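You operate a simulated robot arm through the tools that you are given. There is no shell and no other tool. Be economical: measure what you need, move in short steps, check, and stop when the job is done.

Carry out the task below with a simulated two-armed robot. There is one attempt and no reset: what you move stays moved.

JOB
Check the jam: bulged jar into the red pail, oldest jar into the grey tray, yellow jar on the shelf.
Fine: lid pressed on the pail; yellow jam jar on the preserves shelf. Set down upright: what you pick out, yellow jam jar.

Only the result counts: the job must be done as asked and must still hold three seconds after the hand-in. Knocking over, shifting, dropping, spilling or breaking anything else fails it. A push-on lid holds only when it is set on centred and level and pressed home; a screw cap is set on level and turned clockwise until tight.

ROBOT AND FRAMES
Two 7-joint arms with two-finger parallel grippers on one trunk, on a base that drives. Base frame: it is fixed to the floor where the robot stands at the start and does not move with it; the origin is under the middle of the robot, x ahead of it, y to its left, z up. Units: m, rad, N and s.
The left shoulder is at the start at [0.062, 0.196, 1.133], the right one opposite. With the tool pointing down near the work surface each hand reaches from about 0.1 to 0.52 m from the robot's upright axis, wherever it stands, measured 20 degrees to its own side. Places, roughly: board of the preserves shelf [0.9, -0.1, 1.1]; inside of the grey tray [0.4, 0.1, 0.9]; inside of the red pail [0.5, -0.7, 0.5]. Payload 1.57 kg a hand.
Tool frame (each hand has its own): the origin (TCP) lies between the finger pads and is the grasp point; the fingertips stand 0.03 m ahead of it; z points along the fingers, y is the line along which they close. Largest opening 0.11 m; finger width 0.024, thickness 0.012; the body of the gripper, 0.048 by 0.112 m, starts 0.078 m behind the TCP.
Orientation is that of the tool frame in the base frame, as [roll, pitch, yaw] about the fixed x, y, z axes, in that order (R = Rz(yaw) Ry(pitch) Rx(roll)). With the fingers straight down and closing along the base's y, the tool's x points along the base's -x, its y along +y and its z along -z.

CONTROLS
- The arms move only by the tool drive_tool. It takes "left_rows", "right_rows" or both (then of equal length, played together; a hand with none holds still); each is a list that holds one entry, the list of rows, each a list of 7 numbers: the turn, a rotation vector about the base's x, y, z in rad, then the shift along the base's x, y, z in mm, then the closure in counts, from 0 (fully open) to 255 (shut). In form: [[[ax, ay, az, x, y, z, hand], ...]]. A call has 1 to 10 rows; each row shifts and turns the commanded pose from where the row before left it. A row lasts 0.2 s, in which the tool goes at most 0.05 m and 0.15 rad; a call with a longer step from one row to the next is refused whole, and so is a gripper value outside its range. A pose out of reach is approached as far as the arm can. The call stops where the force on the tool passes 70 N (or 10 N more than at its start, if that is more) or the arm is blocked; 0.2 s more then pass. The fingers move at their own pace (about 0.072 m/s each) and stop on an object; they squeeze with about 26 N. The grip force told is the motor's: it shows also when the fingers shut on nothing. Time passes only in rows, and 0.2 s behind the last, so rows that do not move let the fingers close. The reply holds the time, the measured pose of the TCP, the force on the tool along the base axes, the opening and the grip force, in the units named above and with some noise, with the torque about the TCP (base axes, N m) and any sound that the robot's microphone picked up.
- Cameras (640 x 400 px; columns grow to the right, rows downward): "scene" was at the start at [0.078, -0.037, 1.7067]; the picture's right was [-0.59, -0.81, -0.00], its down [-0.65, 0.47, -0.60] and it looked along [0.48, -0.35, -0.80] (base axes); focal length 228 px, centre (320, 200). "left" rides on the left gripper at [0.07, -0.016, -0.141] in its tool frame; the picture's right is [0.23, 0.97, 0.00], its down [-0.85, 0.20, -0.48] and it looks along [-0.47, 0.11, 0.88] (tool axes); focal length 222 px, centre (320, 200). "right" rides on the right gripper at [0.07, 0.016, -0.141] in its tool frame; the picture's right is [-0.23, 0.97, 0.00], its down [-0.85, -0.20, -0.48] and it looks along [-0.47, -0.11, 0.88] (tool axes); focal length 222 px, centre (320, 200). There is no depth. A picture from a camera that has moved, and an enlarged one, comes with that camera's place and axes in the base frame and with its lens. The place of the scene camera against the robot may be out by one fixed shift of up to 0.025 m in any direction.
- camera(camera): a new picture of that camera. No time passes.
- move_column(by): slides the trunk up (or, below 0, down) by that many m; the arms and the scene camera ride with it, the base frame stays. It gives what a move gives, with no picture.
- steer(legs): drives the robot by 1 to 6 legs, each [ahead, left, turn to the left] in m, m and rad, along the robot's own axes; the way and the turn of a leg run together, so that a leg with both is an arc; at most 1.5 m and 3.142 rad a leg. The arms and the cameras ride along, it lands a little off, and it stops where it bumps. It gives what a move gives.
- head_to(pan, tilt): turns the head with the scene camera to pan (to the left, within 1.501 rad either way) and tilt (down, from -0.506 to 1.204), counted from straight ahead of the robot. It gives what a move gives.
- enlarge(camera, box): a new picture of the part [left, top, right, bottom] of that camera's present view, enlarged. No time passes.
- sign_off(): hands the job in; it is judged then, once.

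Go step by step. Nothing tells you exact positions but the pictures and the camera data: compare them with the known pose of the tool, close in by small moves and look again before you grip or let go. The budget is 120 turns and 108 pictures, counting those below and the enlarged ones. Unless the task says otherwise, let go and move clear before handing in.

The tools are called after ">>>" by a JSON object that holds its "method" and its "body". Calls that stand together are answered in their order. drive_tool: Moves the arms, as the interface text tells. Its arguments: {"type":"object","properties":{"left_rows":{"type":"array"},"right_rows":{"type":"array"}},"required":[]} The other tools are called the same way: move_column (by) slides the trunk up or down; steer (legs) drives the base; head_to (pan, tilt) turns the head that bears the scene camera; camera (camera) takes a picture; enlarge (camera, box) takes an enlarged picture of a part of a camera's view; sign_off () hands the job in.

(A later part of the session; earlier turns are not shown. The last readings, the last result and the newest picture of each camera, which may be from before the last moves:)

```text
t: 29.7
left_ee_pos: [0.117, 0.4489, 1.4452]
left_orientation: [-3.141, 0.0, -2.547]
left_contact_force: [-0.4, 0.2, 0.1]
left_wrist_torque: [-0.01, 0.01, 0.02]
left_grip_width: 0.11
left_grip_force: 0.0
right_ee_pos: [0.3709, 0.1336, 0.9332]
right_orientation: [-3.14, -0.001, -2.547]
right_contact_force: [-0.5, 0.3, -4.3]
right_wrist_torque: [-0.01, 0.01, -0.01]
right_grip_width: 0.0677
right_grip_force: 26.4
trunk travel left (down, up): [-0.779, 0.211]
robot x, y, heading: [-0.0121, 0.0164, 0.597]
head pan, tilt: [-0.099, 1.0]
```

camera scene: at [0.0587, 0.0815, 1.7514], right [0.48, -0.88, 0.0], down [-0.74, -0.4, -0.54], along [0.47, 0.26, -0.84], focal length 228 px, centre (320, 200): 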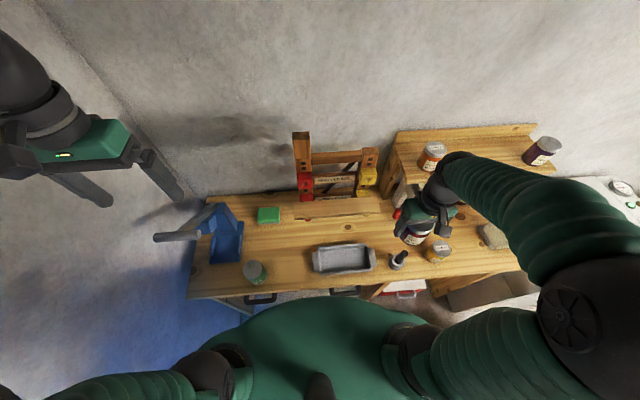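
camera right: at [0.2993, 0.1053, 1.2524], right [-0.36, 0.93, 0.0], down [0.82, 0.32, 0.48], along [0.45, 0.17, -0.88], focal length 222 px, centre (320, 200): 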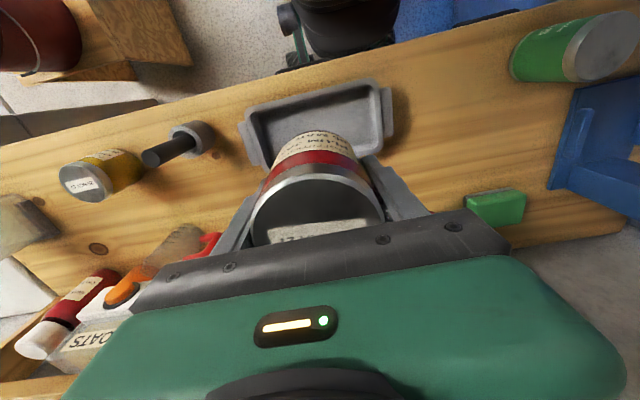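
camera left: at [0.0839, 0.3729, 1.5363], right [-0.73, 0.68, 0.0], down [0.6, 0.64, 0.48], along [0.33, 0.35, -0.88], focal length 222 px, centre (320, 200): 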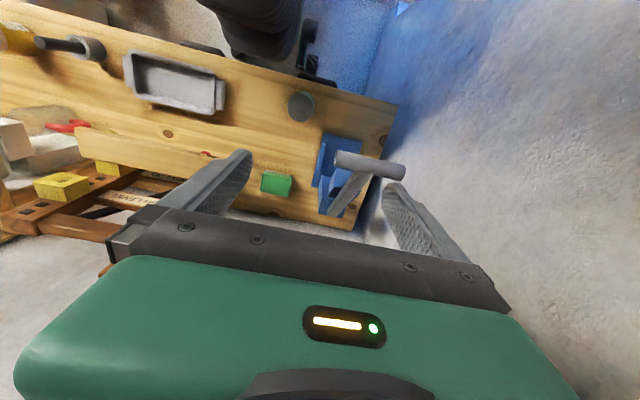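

>>> {"method": "drive_tool", "body": {"right_rows": [[[0, 0, 0, 0, 0, -5, 255]]]}}

>>> {"method": "drive_tool", "body": {"right_rows": [[[0, 0, 0, 0, 0, -5, 255]]]}}

>>> {"method": "drive_tool", "body": {"right_rows": [[[0, 0, 0, 0, 0, -5, 255]]]}}

```text
t: 30.1
left_ee_pos: [0.1162, 0.4474, 1.4458]
left_orientation: [-3.141, 0.0, -2.549]
left_contact_force: [-0.7, -0.9, -0.7]
left_wrist_torque: [0.01, -0.02, 0.01]
left_grip_width: 0.11
left_grip_force: 0.0
right_ee_pos: [0.3705, 0.132, 0.9297]
right_orientation: [-3.141, 0.0, -2.546]
right_contact_force: [0.2, 0.0, -3.9]
right_wrist_torque: [0.04, 0.02, 0.01]
right_grip_width: 0.0675
right_grip_force: 25.8
trunk travel left (down, up): [-0.779, 0.211]
robot x, y, heading: [-0.0147, 0.0173, 0.601]
head pan, tilt: [-0.099, 1.0]
```

```text
t: 30.5
left_ee_pos: [0.1178, 0.4469, 1.4439]
left_orientation: [-3.141, -0.001, -2.546]
left_contact_force: [-0.8, 0.0, 0.0]
left_wrist_torque: [0.0, -0.01, -0.01]
left_grip_width: 0.1101
left_grip_force: 0.0
right_ee_pos: [0.37, 0.1311, 0.9235]
right_orientation: [-3.139, 0.0, -2.547]
right_contact_force: [0.4, 0.8, -4.5]
right_wrist_torque: [-0.01, 0.02, 0.0]
right_grip_width: 0.0674
right_grip_force: 25.8
trunk travel left (down, up): [-0.779, 0.211]
robot x, y, heading: [-0.014, 0.0188, 0.599]
head pan, tilt: [-0.099, 1.0]
```

```text
t: 30.9
left_ee_pos: [0.1179, 0.4466, 1.4459]
left_orientation: [3.141, 0.0, -2.547]
left_contact_force: [-0.3, 0.2, -0.5]
left_wrist_torque: [0.01, 0.02, 0.0]
left_grip_width: 0.1099
left_grip_force: 0.1
right_ee_pos: [0.37, 0.1316, 0.9185]
right_orientation: [-3.141, 0.001, -2.546]
right_contact_force: [-0.5, 0.5, -4.3]
right_wrist_torque: [-0.02, -0.01, -0.01]
right_grip_width: 0.0675
right_grip_force: 26.4
trunk travel left (down, up): [-0.779, 0.211]
robot x, y, heading: [-0.0156, 0.0203, 0.593]
head pan, tilt: [-0.099, 1.0]
```

>>> {"method": "drive_tool", "body": {"right_rows": [[[0, 0, 0, 0, 0, -5, 255]]]}}

>>> {"method": "drive_tool", "body": {"right_rows": [[[0, 0, 0, 0, 0, -5, 255]]]}}

>>> {"method": "enlarge", "body": {"camera": "scene", "box": [300, 200, 400, 290]}}

>>> {"method": "enlarge", "body": {"camera": "right", "box": [200, 60, 420, 260]}}

```text
t: 31.3
left_ee_pos: [0.1161, 0.448, 1.445]
left_orientation: [3.141, -0.001, -2.547]
left_contact_force: [0.2, 0.8, 0.6]
left_wrist_torque: [0.0, 0.03, 0.03]
left_grip_width: 0.1099
left_grip_force: 0.1
right_ee_pos: [0.3704, 0.1309, 0.9142]
right_orientation: [-3.14, -0.001, -2.548]
right_contact_force: [0.3, 0.0, -3.9]
right_wrist_torque: [0.03, -0.03, -0.02]
right_grip_width: 0.0677
right_grip_force: 25.7
trunk travel left (down, up): [-0.779, 0.211]
robot x, y, heading: [-0.0145, 0.0164, 0.599]
head pan, tilt: [-0.099, 1.0]
```

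```text
t: 31.7
left_ee_pos: [0.1176, 0.4472, 1.4449]
left_orientation: [3.141, 0.001, -2.546]
left_contact_force: [-1.1, -0.2, 0.2]
left_wrist_torque: [-0.03, 0.01, 0.0]
left_grip_width: 0.1096
left_grip_force: 0.1
right_ee_pos: [0.3699, 0.1321, 0.9086]
right_orientation: [-3.14, -0.002, -2.547]
right_contact_force: [0.0, -0.2, -4.4]
right_wrist_torque: [0.01, -0.02, 0.02]
right_grip_width: 0.0678
right_grip_force: 25.4
trunk travel left (down, up): [-0.779, 0.211]
robot x, y, heading: [-0.0127, 0.0212, 0.599]
head pan, tilt: [-0.099, 1.0]
```

```text
4.44 times, centred on (350, 245) of scene
camera zoom: at [0.0602, 0.0817, 1.7513], right [0.48, -0.88, 0.0], down [-0.74, -0.4, -0.54], along [0.47, 0.26, -0.84], focal length 1013 px, centre (187, 0)
```

zoom: 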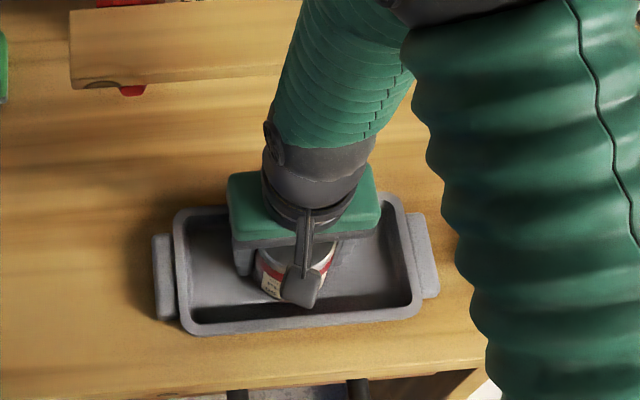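

```text
2.00 times, centred on (310, 160) of right
camera zoom: at [0.3028, 0.1056, 1.049], right [-0.36, 0.93, 0.0], down [0.82, 0.32, 0.48], along [0.45, 0.17, -0.88], focal length 444 px, centre (340, 280)
```

zoom: 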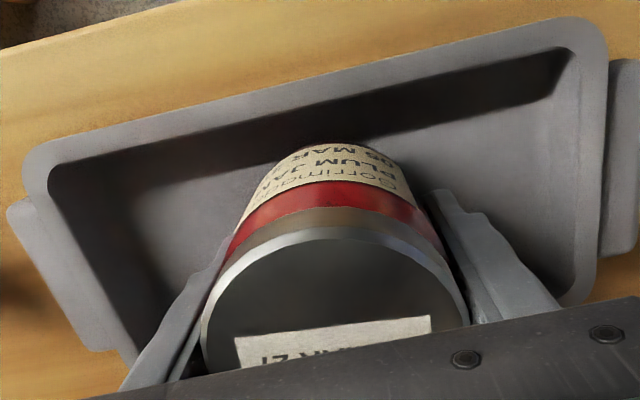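

>>> {"method": "drive_tool", "body": {"right_rows": [[[0, 0, 0, 0, 0, -5, 255]]]}}

>>> {"method": "drive_tool", "body": {"right_rows": [[[0, 0, 0, 0, 0, -5, 255]]]}}

>>> {"method": "drive_tool", "body": {"right_rows": [[[0, 0, 0, 0, 0, -5, 255]]]}}

```text
t: 32.1
left_ee_pos: [0.1163, 0.4464, 1.4442]
left_orientation: [-3.141, 0.001, -2.546]
left_contact_force: [-0.1, 0.6, -0.7]
left_wrist_torque: [-0.02, 0.02, -0.01]
left_grip_width: 0.1101
left_grip_force: 0.2
right_ee_pos: [0.3702, 0.1311, 0.9038]
right_orientation: [-3.138, -0.003, -2.546]
right_contact_force: [-0.5, 0.2, -4.4]
right_wrist_torque: [0.02, -0.04, 0.01]
right_grip_width: 0.0678
right_grip_force: 25.8
trunk travel left (down, up): [-0.779, 0.211]
robot x, y, heading: [-0.0095, 0.0192, 0.598]
head pan, tilt: [-0.099, 1.0]
```

```text
t: 32.5
left_ee_pos: [0.1177, 0.4462, 1.4449]
left_orientation: [-3.141, 0.0, -2.547]
left_contact_force: [-0.6, -0.2, 0.5]
left_wrist_torque: [-0.03, 0.03, -0.02]
left_grip_width: 0.1099
left_grip_force: 0.0
right_ee_pos: [0.3716, 0.1313, 0.901]
right_orientation: [-3.139, -0.004, -2.546]
right_contact_force: [0.6, 0.1, -4.3]
right_wrist_torque: [0.0, 0.0, 0.0]
right_grip_width: 0.0676
right_grip_force: 26.3
trunk travel left (down, up): [-0.779, 0.211]
robot x, y, heading: [-0.0153, 0.0178, 0.599]
head pan, tilt: [-0.099, 1.0]
```

```text
t: 32.9
left_ee_pos: [0.1142, 0.4456, 1.4454]
left_orientation: [-3.142, 0.004, -2.546]
left_contact_force: [0.5, -0.3, 0.5]
left_wrist_torque: [0.01, -0.01, -0.01]
left_grip_width: 0.11
left_grip_force: 0.1
right_ee_pos: [0.3687, 0.131, 0.8959]
right_orientation: [-3.14, 0.003, -2.547]
right_contact_force: [2.0, -1.2, 16.4]
right_wrist_torque: [0.23, 0.29, 0.04]
right_grip_width: 0.0671
right_grip_force: 25.4
trunk travel left (down, up): [-0.779, 0.211]
robot x, y, heading: [-0.012, 0.0181, 0.596]
head pan, tilt: [-0.099, 1.0]
```

The jar is down on the tray floor (contact force up 20 N). I open the fingers and rise straight up.

>>> {"method": "drive_tool", "body": {"right_rows": [[[0, 0, 0, 0, 0, 2, 255], [0, 0, 0, 0, 0, 0, 60], [0, 0, 0, 0, 0, 0, 40], [0, 0, 0, 0, 0, 0, 40], [0, 0, 0, 0, 0, 15, 40], [0, 0, 0, 0, 0, 35, 40], [0, 0, 0, 0, 0, 45, 40], [0, 0, 0, 0, 0, 45, 0], [0, 0, 0, 0, 0, 45, 0]]]}}

>>> {"method": "camera", "body": {"camera": "right"}}

>>> {"method": "enlarge", "body": {"camera": "scene", "box": [260, 130, 560, 310]}}

```text
t: 34.9
left_ee_pos: [0.1149, 0.4462, 1.4447]
left_orientation: [3.14, 0.002, -2.546]
left_contact_force: [0.1, 0.6, 0.3]
left_wrist_torque: [-0.03, 0.01, 0.03]
left_grip_width: 0.1097
left_grip_force: 0.1
right_ee_pos: [0.366, 0.132, 1.0867]
right_orientation: [-3.141, -0.001, -2.544]
right_contact_force: [-0.5, -0.4, 0.8]
right_wrist_torque: [-0.01, -0.05, -0.02]
right_grip_width: 0.1102
right_grip_force: 0.1
trunk travel left (down, up): [-0.779, 0.211]
robot x, y, heading: [-0.0136, 0.0166, 0.596]
head pan, tilt: [-0.099, 1.0]
```

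```text
67 pictures are left
camera right: at [0.2987, 0.1058, 1.2265], right [-0.36, 0.93, 0.0], down [0.82, 0.32, 0.48], along [0.45, 0.17, -0.88], focal length 222 px, centre (320, 200)
```

right: 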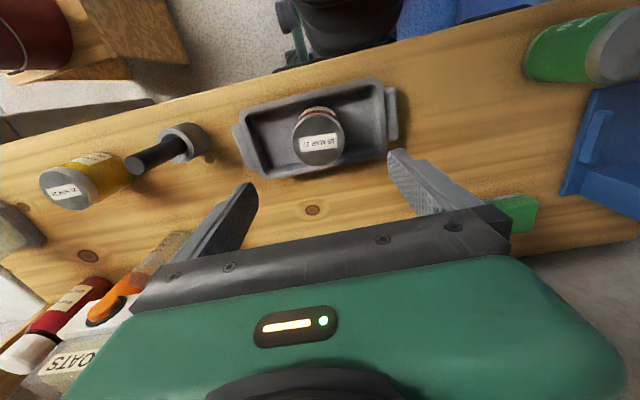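

```text
2.13 times, centred on (410, 220) of scene
camera zoom: at [0.0569, 0.0793, 1.7515], right [0.48, -0.88, 0.0], down [-0.74, -0.4, -0.54], along [0.47, 0.26, -0.84], focal length 486 px, centre (128, 157)
```

zoom: 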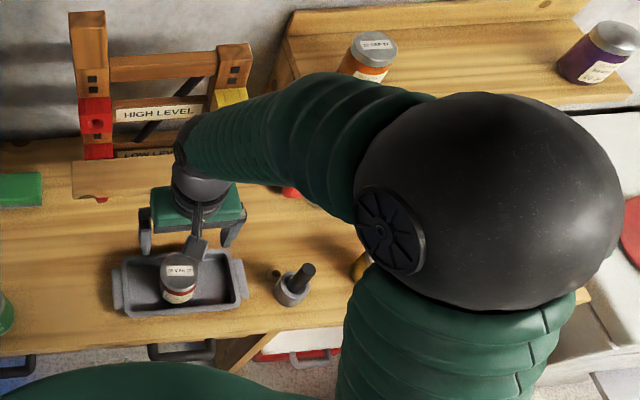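

The plum jar stands in the tray. Next is the yellow jar at about (0.53, -0.16) on the bench; I raise the trunk and drive right again.

>>> {"method": "move_column", "body": {"by": 0.15}}

>>> {"method": "steer", "body": {"legs": [[0, -0.31, 0]]}}

>>> {"method": "camera", "body": {"camera": "right"}}

```text
t: 36.6
left_ee_pos: [0.1165, 0.4482, 1.5939]
left_orientation: [-3.141, 0.0, -2.546]
left_contact_force: [-0.2, 0.3, 0.0]
left_wrist_torque: [0.04, -0.01, 0.01]
left_grip_width: 0.1101
left_grip_force: 0.0
right_ee_pos: [0.3681, 0.1346, 1.2346]
right_orientation: [-3.14, 0.0, -2.546]
right_contact_force: [0.4, -0.1, 0.7]
right_wrist_torque: [0.02, -0.01, -0.02]
right_grip_width: 0.1101
right_grip_force: 0.0
trunk travel left (down, up): [-0.929, 0.061]
robot x, y, heading: [-0.0133, 0.021, 0.596]
head pan, tilt: [-0.099, 1.0]
```

```text
t: 38.7
left_ee_pos: [0.2775, 0.2099, 1.592]
left_orientation: [-3.133, -0.001, -2.539]
left_contact_force: [0.5, -1.0, -0.2]
left_wrist_torque: [-0.01, -0.04, 0.01]
left_grip_width: 0.1101
left_grip_force: 0.2
right_ee_pos: [0.5312, -0.1042, 1.236]
right_orientation: [-3.132, -0.002, -2.537]
right_contact_force: [0.3, 0.1, 0.4]
right_wrist_torque: [-0.01, 0.02, 0.03]
right_grip_width: 0.1101
right_grip_force: 0.0
trunk travel left (down, up): [-0.929, 0.061]
robot x, y, heading: [0.1569, -0.2292, 0.603]
head pan, tilt: [-0.099, 1.0]
```

```text
65 pictures are left
camera right: at [0.4637, -0.1306, 1.3763], right [-0.37, 0.93, -0.01], down [0.81, 0.33, 0.48], along [0.45, 0.17, -0.88], focal length 222 px, centre (320, 200)
```

right: 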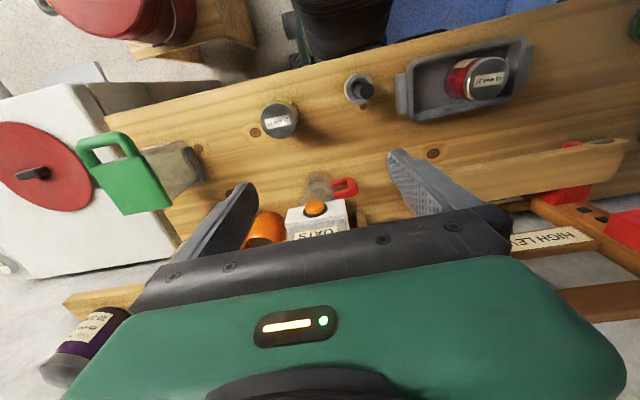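

>>> {"method": "drive_tool", "body": {"right_rows": [[[0, 0, 0, 14, -37, 0, 0], [0, 0, 0, 14, -38, 0, 0], [0, 0, 0, 0, 0, -45, 0], [0, 0, 0, 0, 0, -45, 0], [0, 0, 0, 0, 0, -45, 0], [0, 0, 0, 0, 0, -45, 0], [0, 0, 0, 0, 0, -30, 0]]]}}

>>> {"method": "camera", "body": {"camera": "right"}}

```text
t: 40.3
left_ee_pos: [0.2905, 0.1926, 1.5953]
left_orientation: [3.135, 0.001, -2.541]
left_contact_force: [0.6, -0.5, -0.3]
left_wrist_torque: [0.0, 0.0, 0.0]
left_grip_width: 0.1101
left_grip_force: 0.0
right_ee_pos: [0.567, -0.1925, 1.026]
right_orientation: [3.138, -0.002, -2.538]
right_contact_force: [0.8, -0.6, 0.0]
right_wrist_torque: [0.04, 0.06, 0.02]
right_grip_width: 0.1099
right_grip_force: 0.0
trunk travel left (down, up): [-0.929, 0.061]
robot x, y, heading: [0.1555, -0.2328, 0.599]
head pan, tilt: [-0.099, 1.0]
```

```text
64 pictures are left
camera right: at [0.5005, -0.2195, 1.1662], right [-0.37, 0.93, 0.0], down [0.82, 0.32, 0.48], along [0.44, 0.18, -0.88], focal length 222 px, centre (320, 200)
```

right: 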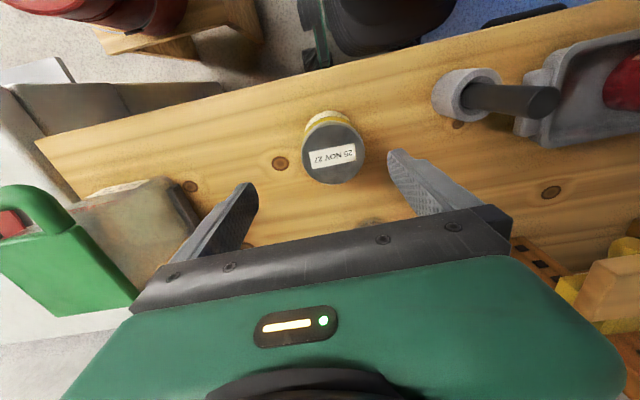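

>>> {"method": "drive_tool", "body": {"right_rows": [[[0, 0, 0, -11, 10, 0, 0], [0, 0, 0, 0, 0, -35, 0], [0, 0, 0, 0, 0, -35, 0], [0, 0, 0, 0, 0, -30, 0], [0, 0, 0, 0, 0, -22, 0]]]}}

>>> {"method": "camera", "body": {"camera": "right"}}

```text
t: 41.5
left_ee_pos: [0.2802, 0.2032, 1.5943]
left_orientation: [-3.137, 0.001, -2.539]
left_contact_force: [0.2, -0.1, 0.9]
left_wrist_torque: [-0.01, -0.01, -0.03]
left_grip_width: 0.1101
left_grip_force: 0.0
right_ee_pos: [0.553, -0.1783, 0.9037]
right_orientation: [-3.137, 0.0, -2.537]
right_contact_force: [0.0, 0.5, -0.2]
right_wrist_torque: [0.01, -0.01, 0.03]
right_grip_width: 0.1099
right_grip_force: 0.1
trunk travel left (down, up): [-0.929, 0.061]
robot x, y, heading: [0.1605, -0.2288, 0.605]
head pan, tilt: [-0.099, 1.0]
```

```text
63 pictures are left
camera right: at [0.4856, -0.204, 1.0441], right [-0.37, 0.93, 0.0], down [0.82, 0.32, 0.48], along [0.45, 0.17, -0.88], focal length 222 px, centre (320, 200)
```

right: 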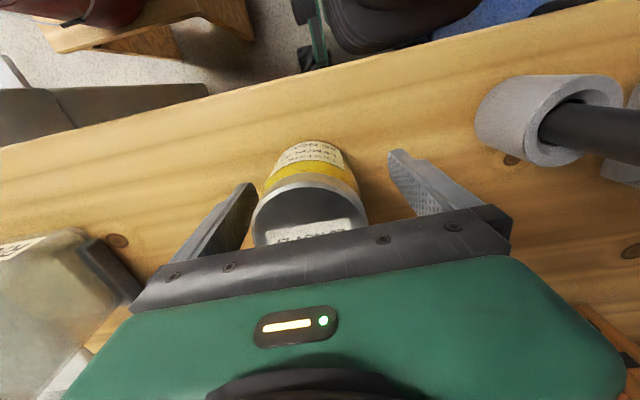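

>>> {"method": "drive_tool", "body": {"right_rows": [[[0, 0, 0, 0, 0, -4, 0], [0, 0, 0, 0, 0, 0, 200], [0, 0, 0, 0, 0, 0, 255], [0, 0, 0, 0, 0, 0, 255], [0, 0, 0, 0, 0, 0, 255], [0, 0, 0, 0, 0, 20, 255], [0, 0, 0, 0, 0, 40, 255], [0, 0, 0, 0, 0, 40, 255]]]}}

>>> {"method": "camera", "body": {"camera": "right"}}

```text
t: 43.3
left_ee_pos: [0.2807, 0.2006, 1.5955]
left_orientation: [-3.138, 0.002, -2.538]
left_contact_force: [0.2, -0.1, -0.3]
left_wrist_torque: [0.0, -0.01, 0.02]
left_grip_width: 0.1102
left_grip_force: 0.0
right_ee_pos: [0.5535, -0.1784, 0.9989]
right_orientation: [-3.137, 0.0, -2.538]
right_contact_force: [-0.7, 0.2, -3.2]
right_wrist_torque: [-0.05, 0.0, 0.01]
right_grip_width: 0.0675
right_grip_force: 26.1
trunk travel left (down, up): [-0.929, 0.061]
robot x, y, heading: [0.1555, -0.229, 0.603]
head pan, tilt: [-0.099, 1.0]
```

```text
62 pictures are left
camera right: at [0.4846, -0.205, 1.14], right [-0.37, 0.93, 0.0], down [0.82, 0.32, 0.48], along [0.45, 0.17, -0.88], focal length 222 px, centre (320, 200)
```

right: 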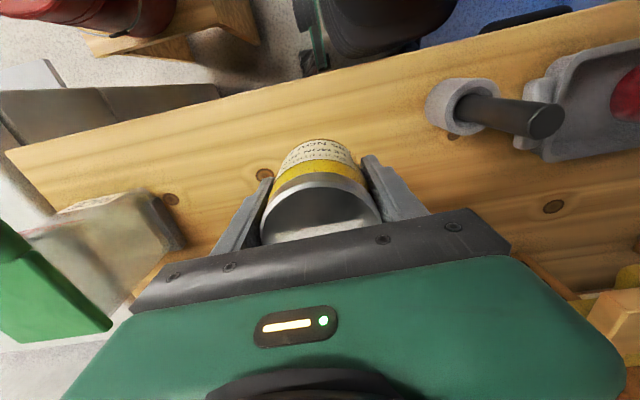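

The yellow jar is held. I raise it above the shelf, then bring it forward over the place where the plum jar stood.

>>> {"method": "drive_tool", "body": {"right_rows": [[[0, 0, 0, 0, 0, 45, 255], [0, 0, 0, 0, 0, 45, 255], [0, 0, 0, 0, 0, 45, 255], [0, 0, 0, 0, 0, 45, 255], [0, 0, 0, 0, 0, 45, 255], [0, 0, 0, 0, 0, 45, 255], [0, 0, 0, 0, 0, 45, 255]]]}}

>>> {"method": "drive_tool", "body": {"right_rows": [[[0, 0, 0, 38, 2, 0, 255], [0, 0, 0, 38, 2, 0, 255], [0, 0, 0, 38, 3, 0, 255], [0, 0, 0, 38, 3, 0, 255], [0, 0, 0, 38, 3, 0, 255], [0, 0, 0, 38, 3, 0, 255], [0, 0, 0, 38, 3, 0, 255]]]}}

>>> {"method": "camera", "body": {"camera": "right"}}

>>> {"method": "head_to", "body": {"pan": -0.35, "tilt": 0.85}}

>>> {"method": "enlarge", "body": {"camera": "scene", "box": [220, 80, 460, 260]}}

```text
t: 44.9
left_ee_pos: [0.2816, 0.2014, 1.5943]
left_orientation: [-3.141, 0.003, -2.541]
left_contact_force: [-0.6, 0.8, 0.5]
left_wrist_torque: [0.03, -0.01, -0.01]
left_grip_width: 0.1101
left_grip_force: 0.1
right_ee_pos: [0.551, -0.1793, 1.3148]
right_orientation: [-3.137, -0.002, -2.538]
right_contact_force: [-0.2, 0.2, -3.6]
right_wrist_torque: [0.02, 0.04, 0.0]
right_grip_width: 0.0677
right_grip_force: 26.3
trunk travel left (down, up): [-0.929, 0.061]
robot x, y, heading: [0.1549, -0.2237, 0.599]
head pan, tilt: [-0.099, 1.0]
```

```text
t: 46.5
left_ee_pos: [0.286, 0.2, 1.595]
left_orientation: [-3.141, -0.001, -2.538]
left_contact_force: [-0.4, 0.9, 0.0]
left_wrist_torque: [0.01, 0.04, 0.0]
left_grip_width: 0.1104
left_grip_force: 0.1
right_ee_pos: [0.8212, -0.1595, 1.3158]
right_orientation: [-3.14, -0.002, -2.539]
right_contact_force: [0.5, -0.1, -5.0]
right_wrist_torque: [-0.04, 0.05, -0.02]
right_grip_width: 0.0678
right_grip_force: 26.1
trunk travel left (down, up): [-0.929, 0.061]
robot x, y, heading: [0.1585, -0.2284, 0.599]
head pan, tilt: [-0.099, 1.0]
```

```text
61 pictures are left
camera right: at [0.7539, -0.1856, 1.4555], right [-0.37, 0.93, 0.0], down [0.82, 0.32, 0.48], along [0.44, 0.17, -0.88], focal length 222 px, centre (320, 200)
```

right: 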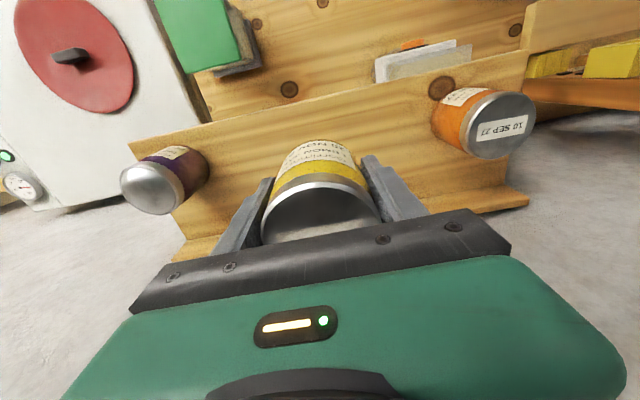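

```text
t: 47.2
left_ee_pos: [0.2843, 0.2023, 1.5944]
left_orientation: [-3.141, 0.0, -2.539]
left_contact_force: [0.1, -0.2, 0.7]
left_wrist_torque: [0.02, -0.02, 0.02]
left_grip_width: 0.1098
left_grip_force: 0.1
right_ee_pos: [0.8193, -0.1582, 1.3157]
right_orientation: [-3.141, 0.0, -2.537]
right_contact_force: [0.2, -0.8, -4.1]
right_wrist_torque: [0.01, 0.03, 0.0]
right_grip_width: 0.0675
right_grip_force: 26.0
trunk travel left (down, up): [-0.929, 0.061]
robot x, y, heading: [0.1583, -0.2259, 0.605]
head pan, tilt: [-0.351, 0.85]
```

```text
2.22 times, centred on (340, 170) of scene
camera zoom: at [0.2475, -0.1804, 1.9122], right [0.25, -0.97, 0.0], down [-0.73, -0.19, -0.66], along [0.64, 0.16, -0.75], focal length 506 px, centre (276, 267)
```

zoom: 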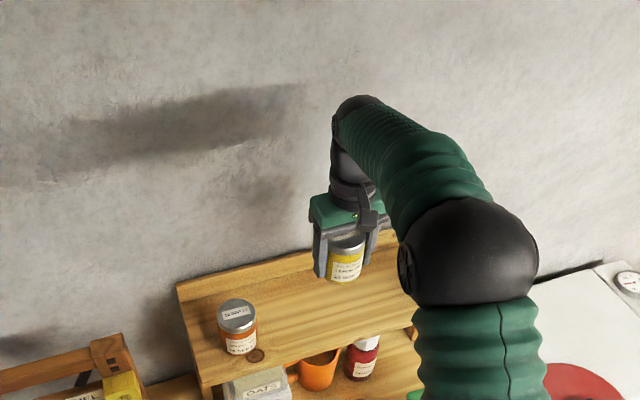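

>>> {"method": "drive_tool", "body": {"right_rows": [[[0, 0, 0, 0, 0, -35, 255], [0, 0, 0, 0, 0, -35, 255], [0, 0, 0, 0, 0, -30, 255], [0, 0, 0, 0, 0, -15, 255]]]}}

>>> {"method": "enlarge", "body": {"camera": "right", "box": [160, 60, 480, 260]}}

>>> {"method": "drive_tool", "body": {"right_rows": [[[0, 0, 0, 0, 0, -6, 255]]]}}

>>> {"method": "drive_tool", "body": {"right_rows": [[[0, 0, 0, 0, 0, -5, 255]]]}}

```text
t: 48.2
left_ee_pos: [0.2843, 0.2, 1.5951]
left_orientation: [3.141, 0.0, -2.54]
left_contact_force: [-0.6, -0.7, -0.7]
left_wrist_torque: [0.01, -0.01, 0.03]
left_grip_width: 0.1099
left_grip_force: 0.0
right_ee_pos: [0.8198, -0.1595, 1.1999]
right_orientation: [-3.14, 0.0, -2.538]
right_contact_force: [0.3, -0.6, -3.9]
right_wrist_torque: [-0.03, -0.03, -0.01]
right_grip_width: 0.0678
right_grip_force: 26.1
trunk travel left (down, up): [-0.929, 0.061]
robot x, y, heading: [0.1563, -0.2294, 0.605]
head pan, tilt: [-0.351, 0.85]
```

```text
2.00 times, centred on (320, 160) of right
camera zoom: at [0.7519, -0.1863, 1.3396], right [-0.37, 0.93, 0.0], down [0.82, 0.32, 0.48], along [0.45, 0.17, -0.88], focal length 444 px, centre (320, 280)
```

zoom: 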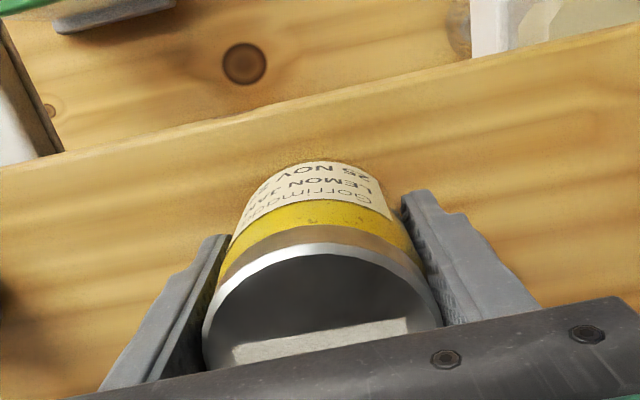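

```text
t: 48.6
left_ee_pos: [0.2852, 0.2015, 1.594]
left_orientation: [3.139, 0.001, -2.541]
left_contact_force: [-0.1, 0.0, -0.6]
left_wrist_torque: [0.01, -0.01, -0.02]
left_grip_width: 0.1102
left_grip_force: 0.1
right_ee_pos: [0.8201, -0.1583, 1.1914]
right_orientation: [-3.139, -0.001, -2.538]
right_contact_force: [0.1, -0.5, -4.2]
right_wrist_torque: [-0.02, 0.01, 0.01]
right_grip_width: 0.0677
right_grip_force: 25.8
trunk travel left (down, up): [-0.929, 0.061]
robot x, y, heading: [0.1601, -0.2298, 0.603]
head pan, tilt: [-0.351, 0.85]
```

```text
t: 49.0
left_ee_pos: [0.2832, 0.1998, 1.595]
left_orientation: [3.141, 0.001, -2.539]
left_contact_force: [-0.6, 0.1, -0.9]
left_wrist_torque: [-0.02, 0.01, 0.0]
left_grip_width: 0.1099
left_grip_force: 0.0
right_ee_pos: [0.8214, -0.1595, 1.1891]
right_orientation: [-3.141, 0.0, -2.537]
right_contact_force: [0.6, -0.1, -3.8]
right_wrist_torque: [0.01, 0.01, -0.03]
right_grip_width: 0.0679
right_grip_force: 25.7
trunk travel left (down, up): [-0.929, 0.061]
robot x, y, heading: [0.1544, -0.2299, 0.603]
head pan, tilt: [-0.351, 0.85]
```

>>> {"method": "drive_tool", "body": {"right_rows": [[[0, 0, 0, 0, 0, -5, 255]]]}}

>>> {"method": "drive_tool", "body": {"right_rows": [[[0, 0, 0, 0, 0, -4, 255]]]}}

>>> {"method": "drive_tool", "body": {"right_rows": [[[0, 0, 0, 0, 0, -4, 255]]]}}

```text
t: 49.5
left_ee_pos: [0.2842, 0.2001, 1.5949]
left_orientation: [3.141, 0.002, -2.538]
left_contact_force: [0.0, -0.9, 0.2]
left_wrist_torque: [0.01, 0.0, 0.0]
left_grip_width: 0.1098
left_grip_force: 0.1
right_ee_pos: [0.8199, -0.1587, 1.1828]
right_orientation: [-3.14, -0.001, -2.538]
right_contact_force: [0.1, 0.0, -4.3]
right_wrist_torque: [0.03, -0.02, -0.01]
right_grip_width: 0.0679
right_grip_force: 25.3
trunk travel left (down, up): [-0.929, 0.061]
robot x, y, heading: [0.1584, -0.2295, 0.601]
head pan, tilt: [-0.351, 0.85]
```

```text
t: 49.9
left_ee_pos: [0.2819, 0.1987, 1.5961]
left_orientation: [-3.141, 0.001, -2.539]
left_contact_force: [0.4, -1.1, -1.2]
left_wrist_torque: [0.0, 0.0, 0.01]
left_grip_width: 0.11
left_grip_force: 0.0
right_ee_pos: [0.8194, -0.1593, 1.1805]
right_orientation: [-3.139, 0.006, -2.538]
right_contact_force: [4.1, -0.8, 7.4]
right_wrist_torque: [0.02, 0.17, 0.0]
right_grip_width: 0.0677
right_grip_force: 25.5
trunk travel left (down, up): [-0.929, 0.061]
robot x, y, heading: [0.1587, -0.2304, 0.602]
head pan, tilt: [-0.351, 0.85]
```

```text
t: 50.2
left_ee_pos: [0.2806, 0.1987, 1.5954]
left_orientation: [-3.141, 0.002, -2.539]
left_contact_force: [-0.4, 0.0, -0.3]
left_wrist_torque: [-0.01, -0.05, 0.01]
left_grip_width: 0.1099
left_grip_force: 0.1
right_ee_pos: [0.8173, -0.1592, 1.1775]
right_orientation: [-3.137, 0.003, -2.537]
right_contact_force: [4.6, -2.1, 18.6]
right_wrist_torque: [0.53, 0.18, 0.01]
right_grip_width: 0.0678
right_grip_force: 26.3
trunk travel left (down, up): [-0.929, 0.061]
robot x, y, heading: [0.1534, -0.2281, 0.6]
head pan, tilt: [-0.351, 0.85]
```

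Contact at 1.18 just as predicted. I release and rise.

>>> {"method": "drive_tool", "body": {"right_rows": [[[0, 0, 0, 0, 0, 3, 255], [0, 0, 0, 0, 0, 0, 60], [0, 0, 0, 0, 0, 0, 30], [0, 0, 0, 0, 0, 0, 30], [0, 0, 0, 0, 0, 20, 30], [0, 0, 0, 0, 0, 40, 30], [0, 0, 0, 0, 0, 45, 0], [0, 0, 0, 0, 0, 45, 0]]]}}

>>> {"method": "camera", "body": {"camera": "right"}}

```text
t: 52.0
left_ee_pos: [0.2817, 0.2008, 1.5949]
left_orientation: [-3.141, 0.002, -2.54]
left_contact_force: [-0.6, -0.4, -0.7]
left_wrist_torque: [0.01, -0.01, 0.01]
left_grip_width: 0.11
left_grip_force: 0.0
right_ee_pos: [0.8171, -0.1552, 1.3311]
right_orientation: [-3.138, 0.0, -2.538]
right_contact_force: [0.3, 0.3, 0.8]
right_wrist_torque: [-0.01, 0.0, 0.0]
right_grip_width: 0.1097
right_grip_force: 0.1
trunk travel left (down, up): [-0.929, 0.061]
robot x, y, heading: [0.158, -0.2291, 0.599]
head pan, tilt: [-0.351, 0.85]
```

```text
58 pictures are left
camera right: at [0.7505, -0.1819, 1.4718], right [-0.37, 0.93, 0.0], down [0.82, 0.32, 0.48], along [0.45, 0.17, -0.88], focal length 222 px, centre (320, 200)
```

right: 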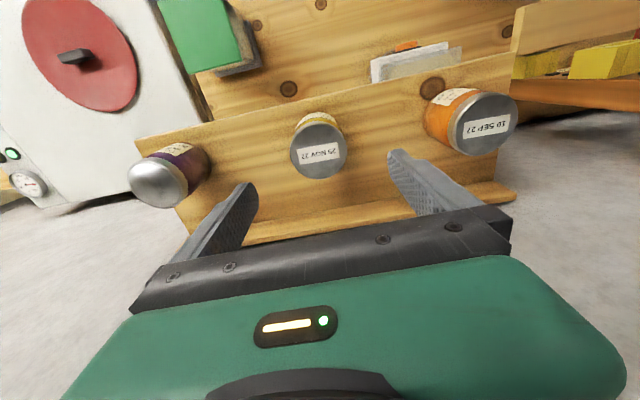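

The yellow jar stands on the shelf. The domed berry jar is at about (0.923, -0.325); I try to bring the right hand above it.

>>> {"method": "drive_tool", "body": {"right_rows": [[[0, 0, 0, 20, -33, 0, 0], [0, 0, 0, 20, -33, 0, 0], [0, 0, 0, 20, -33, 0, 0], [0, 0, 0, 20, -33, 0, 0], [0, 0, 0, 20, -33, 0, 0]]]}}

>>> {"method": "camera", "body": {"camera": "right"}}

```text
t: 53.2
left_ee_pos: [0.2844, 0.1984, 1.5946]
left_orientation: [3.139, 0.0, -2.541]
left_contact_force: [-0.5, -0.5, 0.5]
left_wrist_torque: [-0.01, 0.02, 0.01]
left_grip_width: 0.1098
left_grip_force: 0.0
right_ee_pos: [0.9204, -0.328, 1.3281]
right_orientation: [3.141, -0.001, -2.537]
right_contact_force: [0.4, 0.4, -0.2]
right_wrist_torque: [0.01, -0.01, -0.02]
right_grip_width: 0.1099
right_grip_force: 0.1
trunk travel left (down, up): [-0.929, 0.061]
robot x, y, heading: [0.1604, -0.2291, 0.606]
head pan, tilt: [-0.351, 0.85]
```

```text
57 pictures are left
camera right: at [0.8532, -0.3555, 1.4686], right [-0.37, 0.93, 0.0], down [0.82, 0.32, 0.48], along [0.44, 0.17, -0.88], focal length 222 px, centre (320, 200)
```

right: 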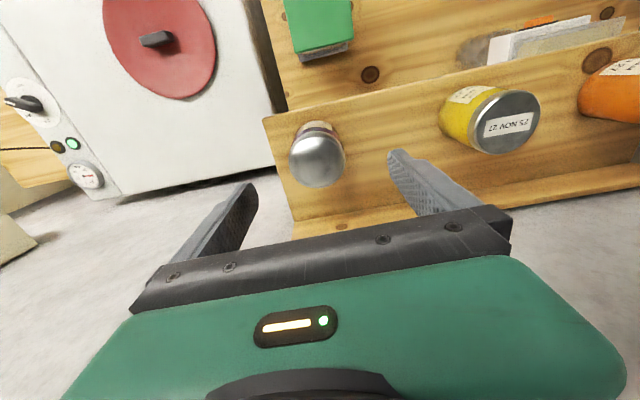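

It reaches. I centre and lower round the bulged jar.

>>> {"method": "drive_tool", "body": {"right_rows": [[[0, 0, 0, 5, -3, -25, 0], [0, 0, 0, 0, 0, -25, 0], [0, 0, 0, 0, 0, -25, 0]]]}}

>>> {"method": "camera", "body": {"camera": "right"}}

```text
t: 54.0
left_ee_pos: [0.2847, 0.1991, 1.5949]
left_orientation: [3.141, 0.0, -2.541]
left_contact_force: [-0.4, -0.3, 0.0]
left_wrist_torque: [-0.03, 0.01, 0.01]
left_grip_width: 0.1101
left_grip_force: 0.1
right_ee_pos: [0.9223, -0.327, 1.2553]
right_orientation: [-3.139, 0.001, -2.538]
right_contact_force: [-0.6, -0.4, 0.5]
right_wrist_torque: [-0.02, 0.01, -0.04]
right_grip_width: 0.1099
right_grip_force: 0.0
trunk travel left (down, up): [-0.929, 0.061]
robot x, y, heading: [0.157, -0.2327, 0.602]
head pan, tilt: [-0.351, 0.85]
```

```text
56 pictures are left
camera right: at [0.8547, -0.3528, 1.3947], right [-0.37, 0.93, 0.0], down [0.82, 0.32, 0.48], along [0.45, 0.17, -0.88], focal length 222 px, centre (320, 200)
```

right: 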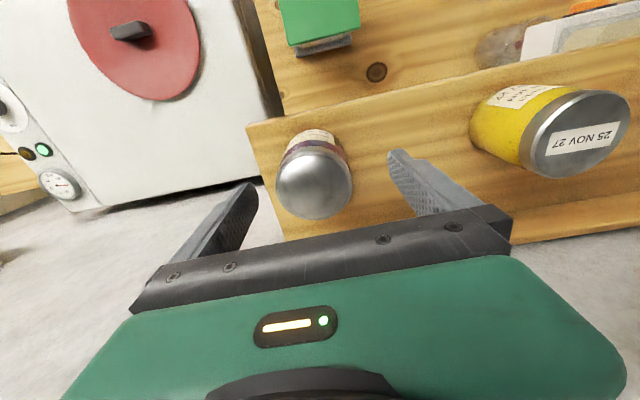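

>>> {"method": "drive_tool", "body": {"right_rows": [[[0, 0, 0, 10, 3, 0, 0], [0, 0, 0, 0, 0, -25, 0], [0, 0, 0, 0, 0, -25, 0], [0, 0, 0, 0, 0, -20, 0]]]}}

>>> {"method": "camera", "body": {"camera": "right"}}

```text
t: 55.0
left_ee_pos: [0.2839, 0.1995, 1.5959]
left_orientation: [3.14, 0.001, -2.539]
left_contact_force: [0.4, -0.3, 0.3]
left_wrist_torque: [0.03, -0.03, -0.01]
left_grip_width: 0.11
left_grip_force: 0.2
right_ee_pos: [0.9339, -0.3245, 1.1836]
right_orientation: [-3.141, -0.002, -2.54]
right_contact_force: [0.0, 0.6, -0.2]
right_wrist_torque: [0.01, 0.02, -0.03]
right_grip_width: 0.1101
right_grip_force: 0.2
trunk travel left (down, up): [-0.929, 0.061]
robot x, y, heading: [0.1544, -0.2294, 0.6]
head pan, tilt: [-0.351, 0.85]
```

```text
55 pictures are left
camera right: at [0.8664, -0.3509, 1.3242], right [-0.37, 0.93, 0.0], down [0.82, 0.32, 0.48], along [0.45, 0.17, -0.88], focal length 222 px, centre (320, 200)
```

right: 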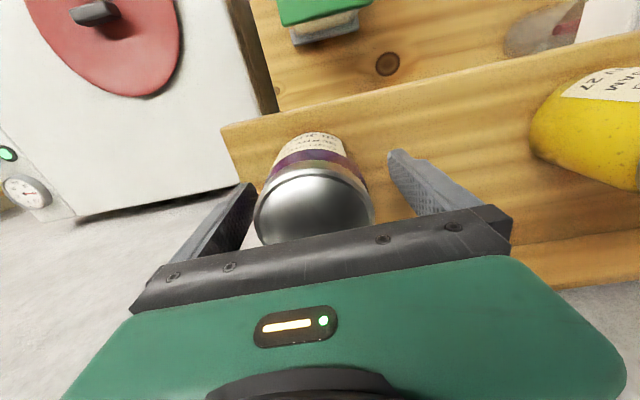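

>>> {"method": "drive_tool", "body": {"right_rows": [[[0, 0, 0, 0, 0, 0, 200], [0, 0, 0, 0, 0, 0, 255], [0, 0, 0, 0, 0, 0, 255], [0, 0, 0, 0, 0, 0, 255], [0, 0, 0, 0, 0, 20, 255], [0, 0, 0, 0, 0, 40, 255], [0, 0, 0, 0, 0, 40, 255], [0, 0, 0, 0, 0, 40, 255]]]}}

>>> {"method": "camera", "body": {"camera": "right"}}

>>> {"method": "head_to", "body": {"pan": -0.7, "tilt": 0.9}}

>>> {"method": "camera", "body": {"camera": "scene"}}

```text
t: 56.9
left_ee_pos: [0.2847, 0.2005, 1.5946]
left_orientation: [-3.141, 0.001, -2.539]
left_contact_force: [-0.3, -0.5, 0.3]
left_wrist_torque: [-0.03, -0.01, -0.02]
left_grip_width: 0.11
left_grip_force: 0.0
right_ee_pos: [0.9295, -0.3233, 1.3215]
right_orientation: [3.141, -0.003, -2.538]
right_contact_force: [1.1, 0.5, -4.1]
right_wrist_torque: [0.03, 0.0, 0.03]
right_grip_width: 0.0675
right_grip_force: 25.9
right hand out of reach, approached as far as the arm can: row 8
trunk travel left (down, up): [-0.929, 0.061]
robot x, y, heading: [0.1555, -0.2303, 0.601]
head pan, tilt: [-0.351, 0.85]
```

```text
54 pictures are left
camera right: at [0.8623, -0.3499, 1.4622], right [-0.37, 0.93, 0.0], down [0.82, 0.32, 0.48], along [0.44, 0.17, -0.88], focal length 222 px, centre (320, 200)
```

right: 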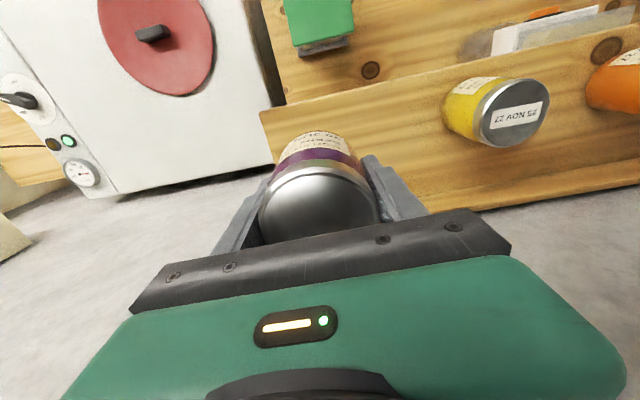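

```text
t: 57.7
left_ee_pos: [0.2852, 0.1997, 1.5951]
left_orientation: [-3.141, 0.0, -2.54]
left_contact_force: [0.4, -0.1, 0.4]
left_wrist_torque: [0.0, 0.01, -0.01]
left_grip_width: 0.1098
left_grip_force: 0.0
right_ee_pos: [0.9303, -0.3223, 1.3218]
right_orientation: [-3.139, -0.001, -2.537]
right_contact_force: [0.2, 0.0, -4.3]
right_wrist_torque: [-0.01, -0.02, 0.02]
right_grip_width: 0.0678
right_grip_force: 25.7
trunk travel left (down, up): [-0.929, 0.061]
robot x, y, heading: [0.1573, -0.2313, 0.602]
head pan, tilt: [-0.7, 0.901]
```

```text
53 pictures are left
camera scene: at [0.2477, -0.2096, 1.9084], right [-0.1, -1.0, 0.0], down [-0.78, 0.08, -0.62], along [0.62, -0.06, -0.79], focal length 228 px, centre (320, 200)
```

scene: 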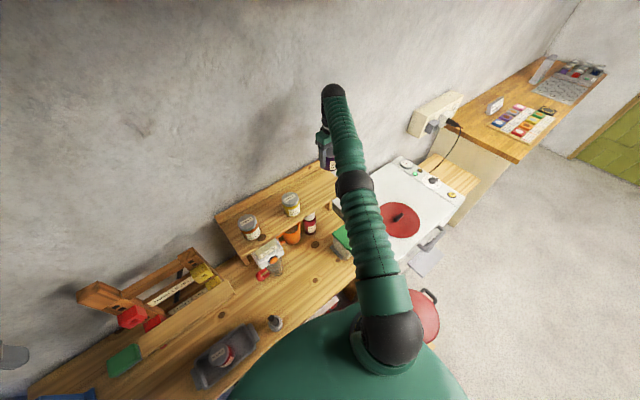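

The berry jar is held. I retract, back away from the bench and go round to the open floor right of the pail, where I can reach both the pail and the red lid on the white chest.

>>> {"method": "drive_tool", "body": {"right_rows": [[[0, 0, 0, -34, -23, 0, 255], [0, 0, 0, -34, -23, 0, 255], [0, 0, 0, -34, -23, 0, 255], [0, 0, 0, -34, -23, 0, 255], [0, 0, 0, -34, -23, 0, 255], [0, 0, 0, -34, -23, 0, 255], [0, 0, 0, -34, -23, 0, 255]]]}}

>>> {"method": "steer", "body": {"legs": [[-0.55, 0, 0], [0, -0.5, 0]]}}

>>> {"method": "head_to", "body": {"pan": -0.5, "tilt": 0.9}}

>>> {"method": "camera", "body": {"camera": "scene"}}

>>> {"method": "camera", "body": {"camera": "right"}}

```text
t: 59.3
left_ee_pos: [0.2835, 0.1966, 1.5956]
left_orientation: [3.14, 0.001, -2.54]
left_contact_force: [-0.2, 0.1, 0.8]
left_wrist_torque: [0.02, 0.0, 0.0]
left_grip_width: 0.1102
left_grip_force: 0.2
right_ee_pos: [0.8949, -0.5065, 1.3765]
right_orientation: [3.141, -0.003, -2.537]
right_contact_force: [-0.2, -0.2, -4.2]
right_wrist_torque: [0.06, -0.03, -0.02]
right_grip_width: 0.0673
right_grip_force: 25.8
right hand out of reach, approached as far as the arm can: row 1, 2, 3, 4, 5, 6, 7
trunk travel left (down, up): [-0.929, 0.061]
robot x, y, heading: [0.1534, -0.2297, 0.603]
head pan, tilt: [-0.7, 0.901]
```

```text
t: 65.0
left_ee_pos: [0.0953, -0.5185, 1.594]
left_orientation: [-3.139, -0.001, -2.552]
left_contact_force: [0.8, -0.1, 1.3]
left_wrist_torque: [0.04, 0.0, 0.01]
left_grip_width: 0.1102
left_grip_force: 0.0
right_ee_pos: [0.6989, -1.2297, 1.38]
right_orientation: [-3.138, -0.002, -2.551]
right_contact_force: [-0.1, 0.3, -4.4]
right_wrist_torque: [-0.01, 0.03, 0.01]
right_grip_width: 0.0677
right_grip_force: 26.3
trunk travel left (down, up): [-0.929, 0.061]
robot x, y, heading: [-0.0377, -0.9516, 0.586]
head pan, tilt: [-0.7, 0.901]
```

```text
t: 65.7
left_ee_pos: [0.0962, -0.5225, 1.5948]
left_orientation: [-3.141, 0.001, -2.552]
left_contact_force: [-0.2, -0.4, -0.5]
left_wrist_torque: [-0.01, 0.01, -0.02]
left_grip_width: 0.1101
left_grip_force: 0.1
right_ee_pos: [0.7002, -1.234, 1.3779]
right_orientation: [3.141, -0.003, -2.551]
right_contact_force: [0.0, -1.1, -4.4]
right_wrist_torque: [0.0, -0.03, 0.01]
right_grip_width: 0.0675
right_grip_force: 25.8
trunk travel left (down, up): [-0.929, 0.061]
robot x, y, heading: [-0.0355, -0.9513, 0.588]
head pan, tilt: [-0.499, 0.901]
```

```text
52 pictures are left
camera scene: at [0.0586, -0.9215, 1.9083], right [0.09, -1.0, 0.0], down [-0.78, -0.07, -0.62], along [0.62, 0.06, -0.79], focal length 228 px, centre (320, 200)
```

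scene: 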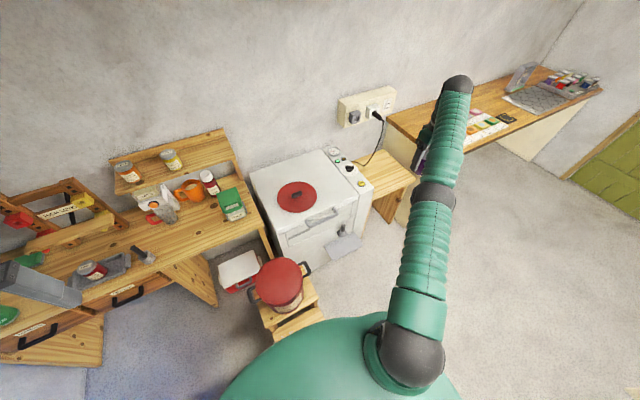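

```text
51 pictures are left
camera right: at [0.6332, -1.2606, 1.518], right [-0.35, 0.94, 0.0], down [0.82, 0.31, 0.48], along [0.44, 0.17, -0.88], focal length 222 px, centre (320, 200)
```

right: 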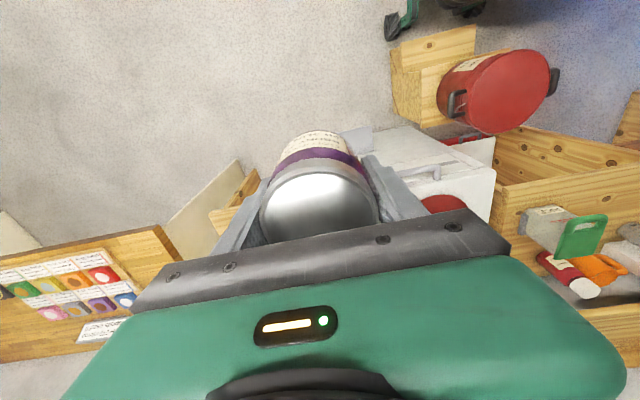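

>>> {"method": "enlarge", "body": {"camera": "scene", "box": [210, 130, 390, 330]}}

>>> {"method": "enlarge", "body": {"camera": "right", "box": [420, 30, 580, 150]}}

```text
2.00 times, centred on (300, 230) of scene
camera zoom: at [0.0586, -0.9215, 1.9083], right [0.09, -1.0, 0.0], down [-0.78, -0.07, -0.62], along [0.62, 0.06, -0.79], focal length 456 px, centre (360, 140)
```

zoom: 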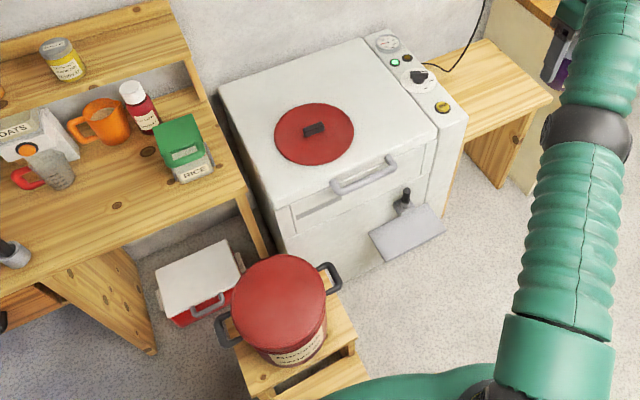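

```text
3.33 times, centred on (500, 90) of right
camera zoom: at [0.6332, -1.2606, 1.518], right [-0.35, 0.94, 0.0], down [0.82, 0.31, 0.48], along [0.44, 0.17, -0.88], focal length 740 px, centre (-280, 567)
```

zoom: 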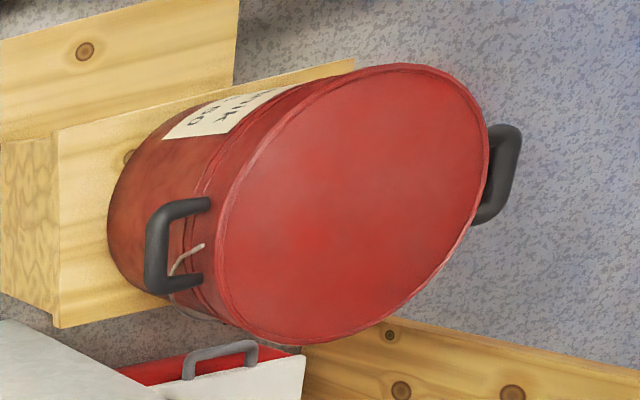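

The pail lies straight ahead of the robot at about 0.57 m. I swing the held jar toward a point above the pail, still high up.

>>> {"method": "drive_tool", "body": {"right_rows": [[[0, 0, 0, -17, 39, 0, 255], [0, 0, 0, -17, 39, 0, 255], [0, 0, 0, -17, 39, 0, 255], [0, 0, 0, -17, 39, 0, 255]]]}}

```text
t: 66.7
left_ee_pos: [0.0948, -0.5193, 1.5939]
left_orientation: [-3.138, 0.0, -2.551]
left_contact_force: [1.1, 0.9, 0.2]
left_wrist_torque: [0.01, 0.0, 0.0]
left_grip_width: 0.11
left_grip_force: 0.1
right_ee_pos: [0.71, -1.0821, 1.4079]
right_orientation: [-3.14, -0.003, -2.552]
right_contact_force: [0.2, 0.2, -3.4]
right_wrist_torque: [0.01, 0.01, 0.0]
right_grip_width: 0.0677
right_grip_force: 26.1
right hand out of reach, approached as far as the arm can: row 1, 2, 3, 4
trunk travel left (down, up): [-0.929, 0.061]
robot x, y, heading: [-0.0315, -0.9515, 0.589]
head pan, tilt: [-0.499, 0.901]
```

>>> {"method": "drive_tool", "body": {"right_rows": [[[0, 0, 0, -20, 5, -40, 255], [0, 0, 0, -20, 5, -40, 255], [0, 0, 0, -20, 5, -40, 255]]]}}

>>> {"method": "drive_tool", "body": {"right_rows": [[[0, 0, 0, -20, 5, -40, 255], [0, 0, 0, -20, 5, -40, 255], [0, 0, 0, -20, 5, -40, 255]]]}}

```text
t: 67.5
left_ee_pos: [0.0974, -0.5208, 1.594]
left_orientation: [-3.141, 0.001, -2.551]
left_contact_force: [-0.8, -0.8, 0.3]
left_wrist_torque: [0.03, -0.01, 0.01]
left_grip_width: 0.1099
left_grip_force: 0.2
right_ee_pos: [0.7382, -1.0702, 1.306]
right_orientation: [-3.14, -0.004, -2.551]
right_contact_force: [-0.6, 0.5, -3.7]
right_wrist_torque: [-0.04, 0.0, -0.02]
right_grip_width: 0.0676
right_grip_force: 26.1
right hand out of reach, approached as far as the arm can: row 1, 2, 3
trunk travel left (down, up): [-0.929, 0.061]
robot x, y, heading: [-0.037, -0.9492, 0.587]
head pan, tilt: [-0.499, 0.901]
```

```text
t: 68.3
left_ee_pos: [0.0961, -0.522, 1.5949]
left_orientation: [-3.139, -0.001, -2.553]
left_contact_force: [0.2, 0.5, 0.2]
left_wrist_torque: [0.0, 0.0, 0.03]
left_grip_width: 0.1101
left_grip_force: 0.0
right_ee_pos: [0.7491, -1.0506, 1.195]
right_orientation: [-3.142, -0.003, -2.551]
right_contact_force: [0.3, -0.2, -4.6]
right_wrist_torque: [0.01, 0.05, 0.02]
right_grip_width: 0.0676
right_grip_force: 26.0
right hand out of reach, approached as far as the arm can: row 1, 2, 3
trunk travel left (down, up): [-0.929, 0.061]
robot x, y, heading: [-0.0361, -0.9527, 0.59]
head pan, tilt: [-0.499, 0.901]
```

The right arm is stretched straight and stuck in that posture. I try tilting the hand a little while drawing it inward, to make the elbow bend.

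>>> {"method": "drive_tool", "body": {"right_rows": [[[0.067, -0.1, 0, -15, 0, 0, 255], [0.067, -0.1, 0, -15, 0, 0, 255], [0.067, -0.1, 0, -15, 0, 0, 255]]]}}

>>> {"method": "drive_tool", "body": {"right_rows": [[[-0.067, 0.1, 0, -15, 0, 0, 255], [-0.067, 0.1, 0, -15, 0, 0, 255], [-0.067, 0.1, 0, -15, 0, 0, 255]]]}}

```text
t: 69.1
left_ee_pos: [0.0964, -0.5219, 1.5951]
left_orientation: [3.141, 0.002, -2.552]
left_contact_force: [-0.3, -1.2, -0.4]
left_wrist_torque: [0.0, 0.02, 0.01]
left_grip_width: 0.11
left_grip_force: 0.1
right_ee_pos: [0.8213, -1.0521, 1.1937]
right_orientation: [3.141, 0.358, -2.552]
right_contact_force: [0.1, -0.7, -4.2]
right_wrist_torque: [-0.02, 0.03, 0.01]
right_grip_width: 0.0676
right_grip_force: 26.1
right hand out of reach, approached as far as the arm can: row 1, 2, 3
trunk travel left (down, up): [-0.929, 0.061]
robot x, y, heading: [-0.0333, -0.953, 0.592]
head pan, tilt: [-0.499, 0.901]
```

```text
t: 69.9
left_ee_pos: [0.0947, -0.5204, 1.594]
left_orientation: [-3.139, 0.001, -2.55]
left_contact_force: [-0.4, 0.8, -0.4]
left_wrist_torque: [0.02, 0.02, 0.0]
left_grip_width: 0.1101
left_grip_force: 0.1
right_ee_pos: [0.7495, -1.0524, 1.1927]
right_orientation: [-3.138, -0.002, -2.552]
right_contact_force: [-0.6, 0.0, -3.7]
right_wrist_torque: [-0.03, -0.02, 0.01]
right_grip_width: 0.0672
right_grip_force: 26.0
right hand out of reach, approached as far as the arm can: row 1, 2, 3
trunk travel left (down, up): [-0.929, 0.061]
robot x, y, heading: [-0.0347, -0.9537, 0.589]
head pan, tilt: [-0.499, 0.901]
```

My commanded point has run far inside of where the straight arm really is. I bring the command back outward near the true position first.

>>> {"method": "drive_tool", "body": {"right_rows": [[[0, 0, 0, 47, -2, 10, 255], [0, 0, 0, 47, -2, 10, 255], [0, 0, 0, 47, -2, 10, 255], [0, 0, 0, 47, -2, 10, 255], [0, 0, 0, 47, -2, 10, 255], [0, 0, 0, 47, -2, 10, 255], [0, 0, 0, 47, -2, 10, 255], [0, 0, 0, 47, -2, 10, 255], [0, 0, 0, 47, -2, 10, 255]]]}}

```text
t: 71.9
left_ee_pos: [0.0948, -0.5213, 1.5941]
left_orientation: [-3.139, 0.0, -2.551]
left_contact_force: [0.3, -0.7, 0.1]
left_wrist_torque: [0.0, 0.01, 0.04]
left_grip_width: 0.1105
left_grip_force: 0.1
right_ee_pos: [0.7521, -1.0542, 1.204]
right_orientation: [-3.139, -0.002, -2.551]
right_contact_force: [-0.2, -0.3, -4.4]
right_wrist_torque: [0.0, 0.03, -0.01]
right_grip_width: 0.0674
right_grip_force: 25.8
right hand out of reach, approached as far as the arm can: row 1, 2, 3, 4, 5, 6, 7, 8, 9
trunk travel left (down, up): [-0.929, 0.061]
robot x, y, heading: [-0.0317, -0.9501, 0.593]
head pan, tilt: [-0.499, 0.901]
```

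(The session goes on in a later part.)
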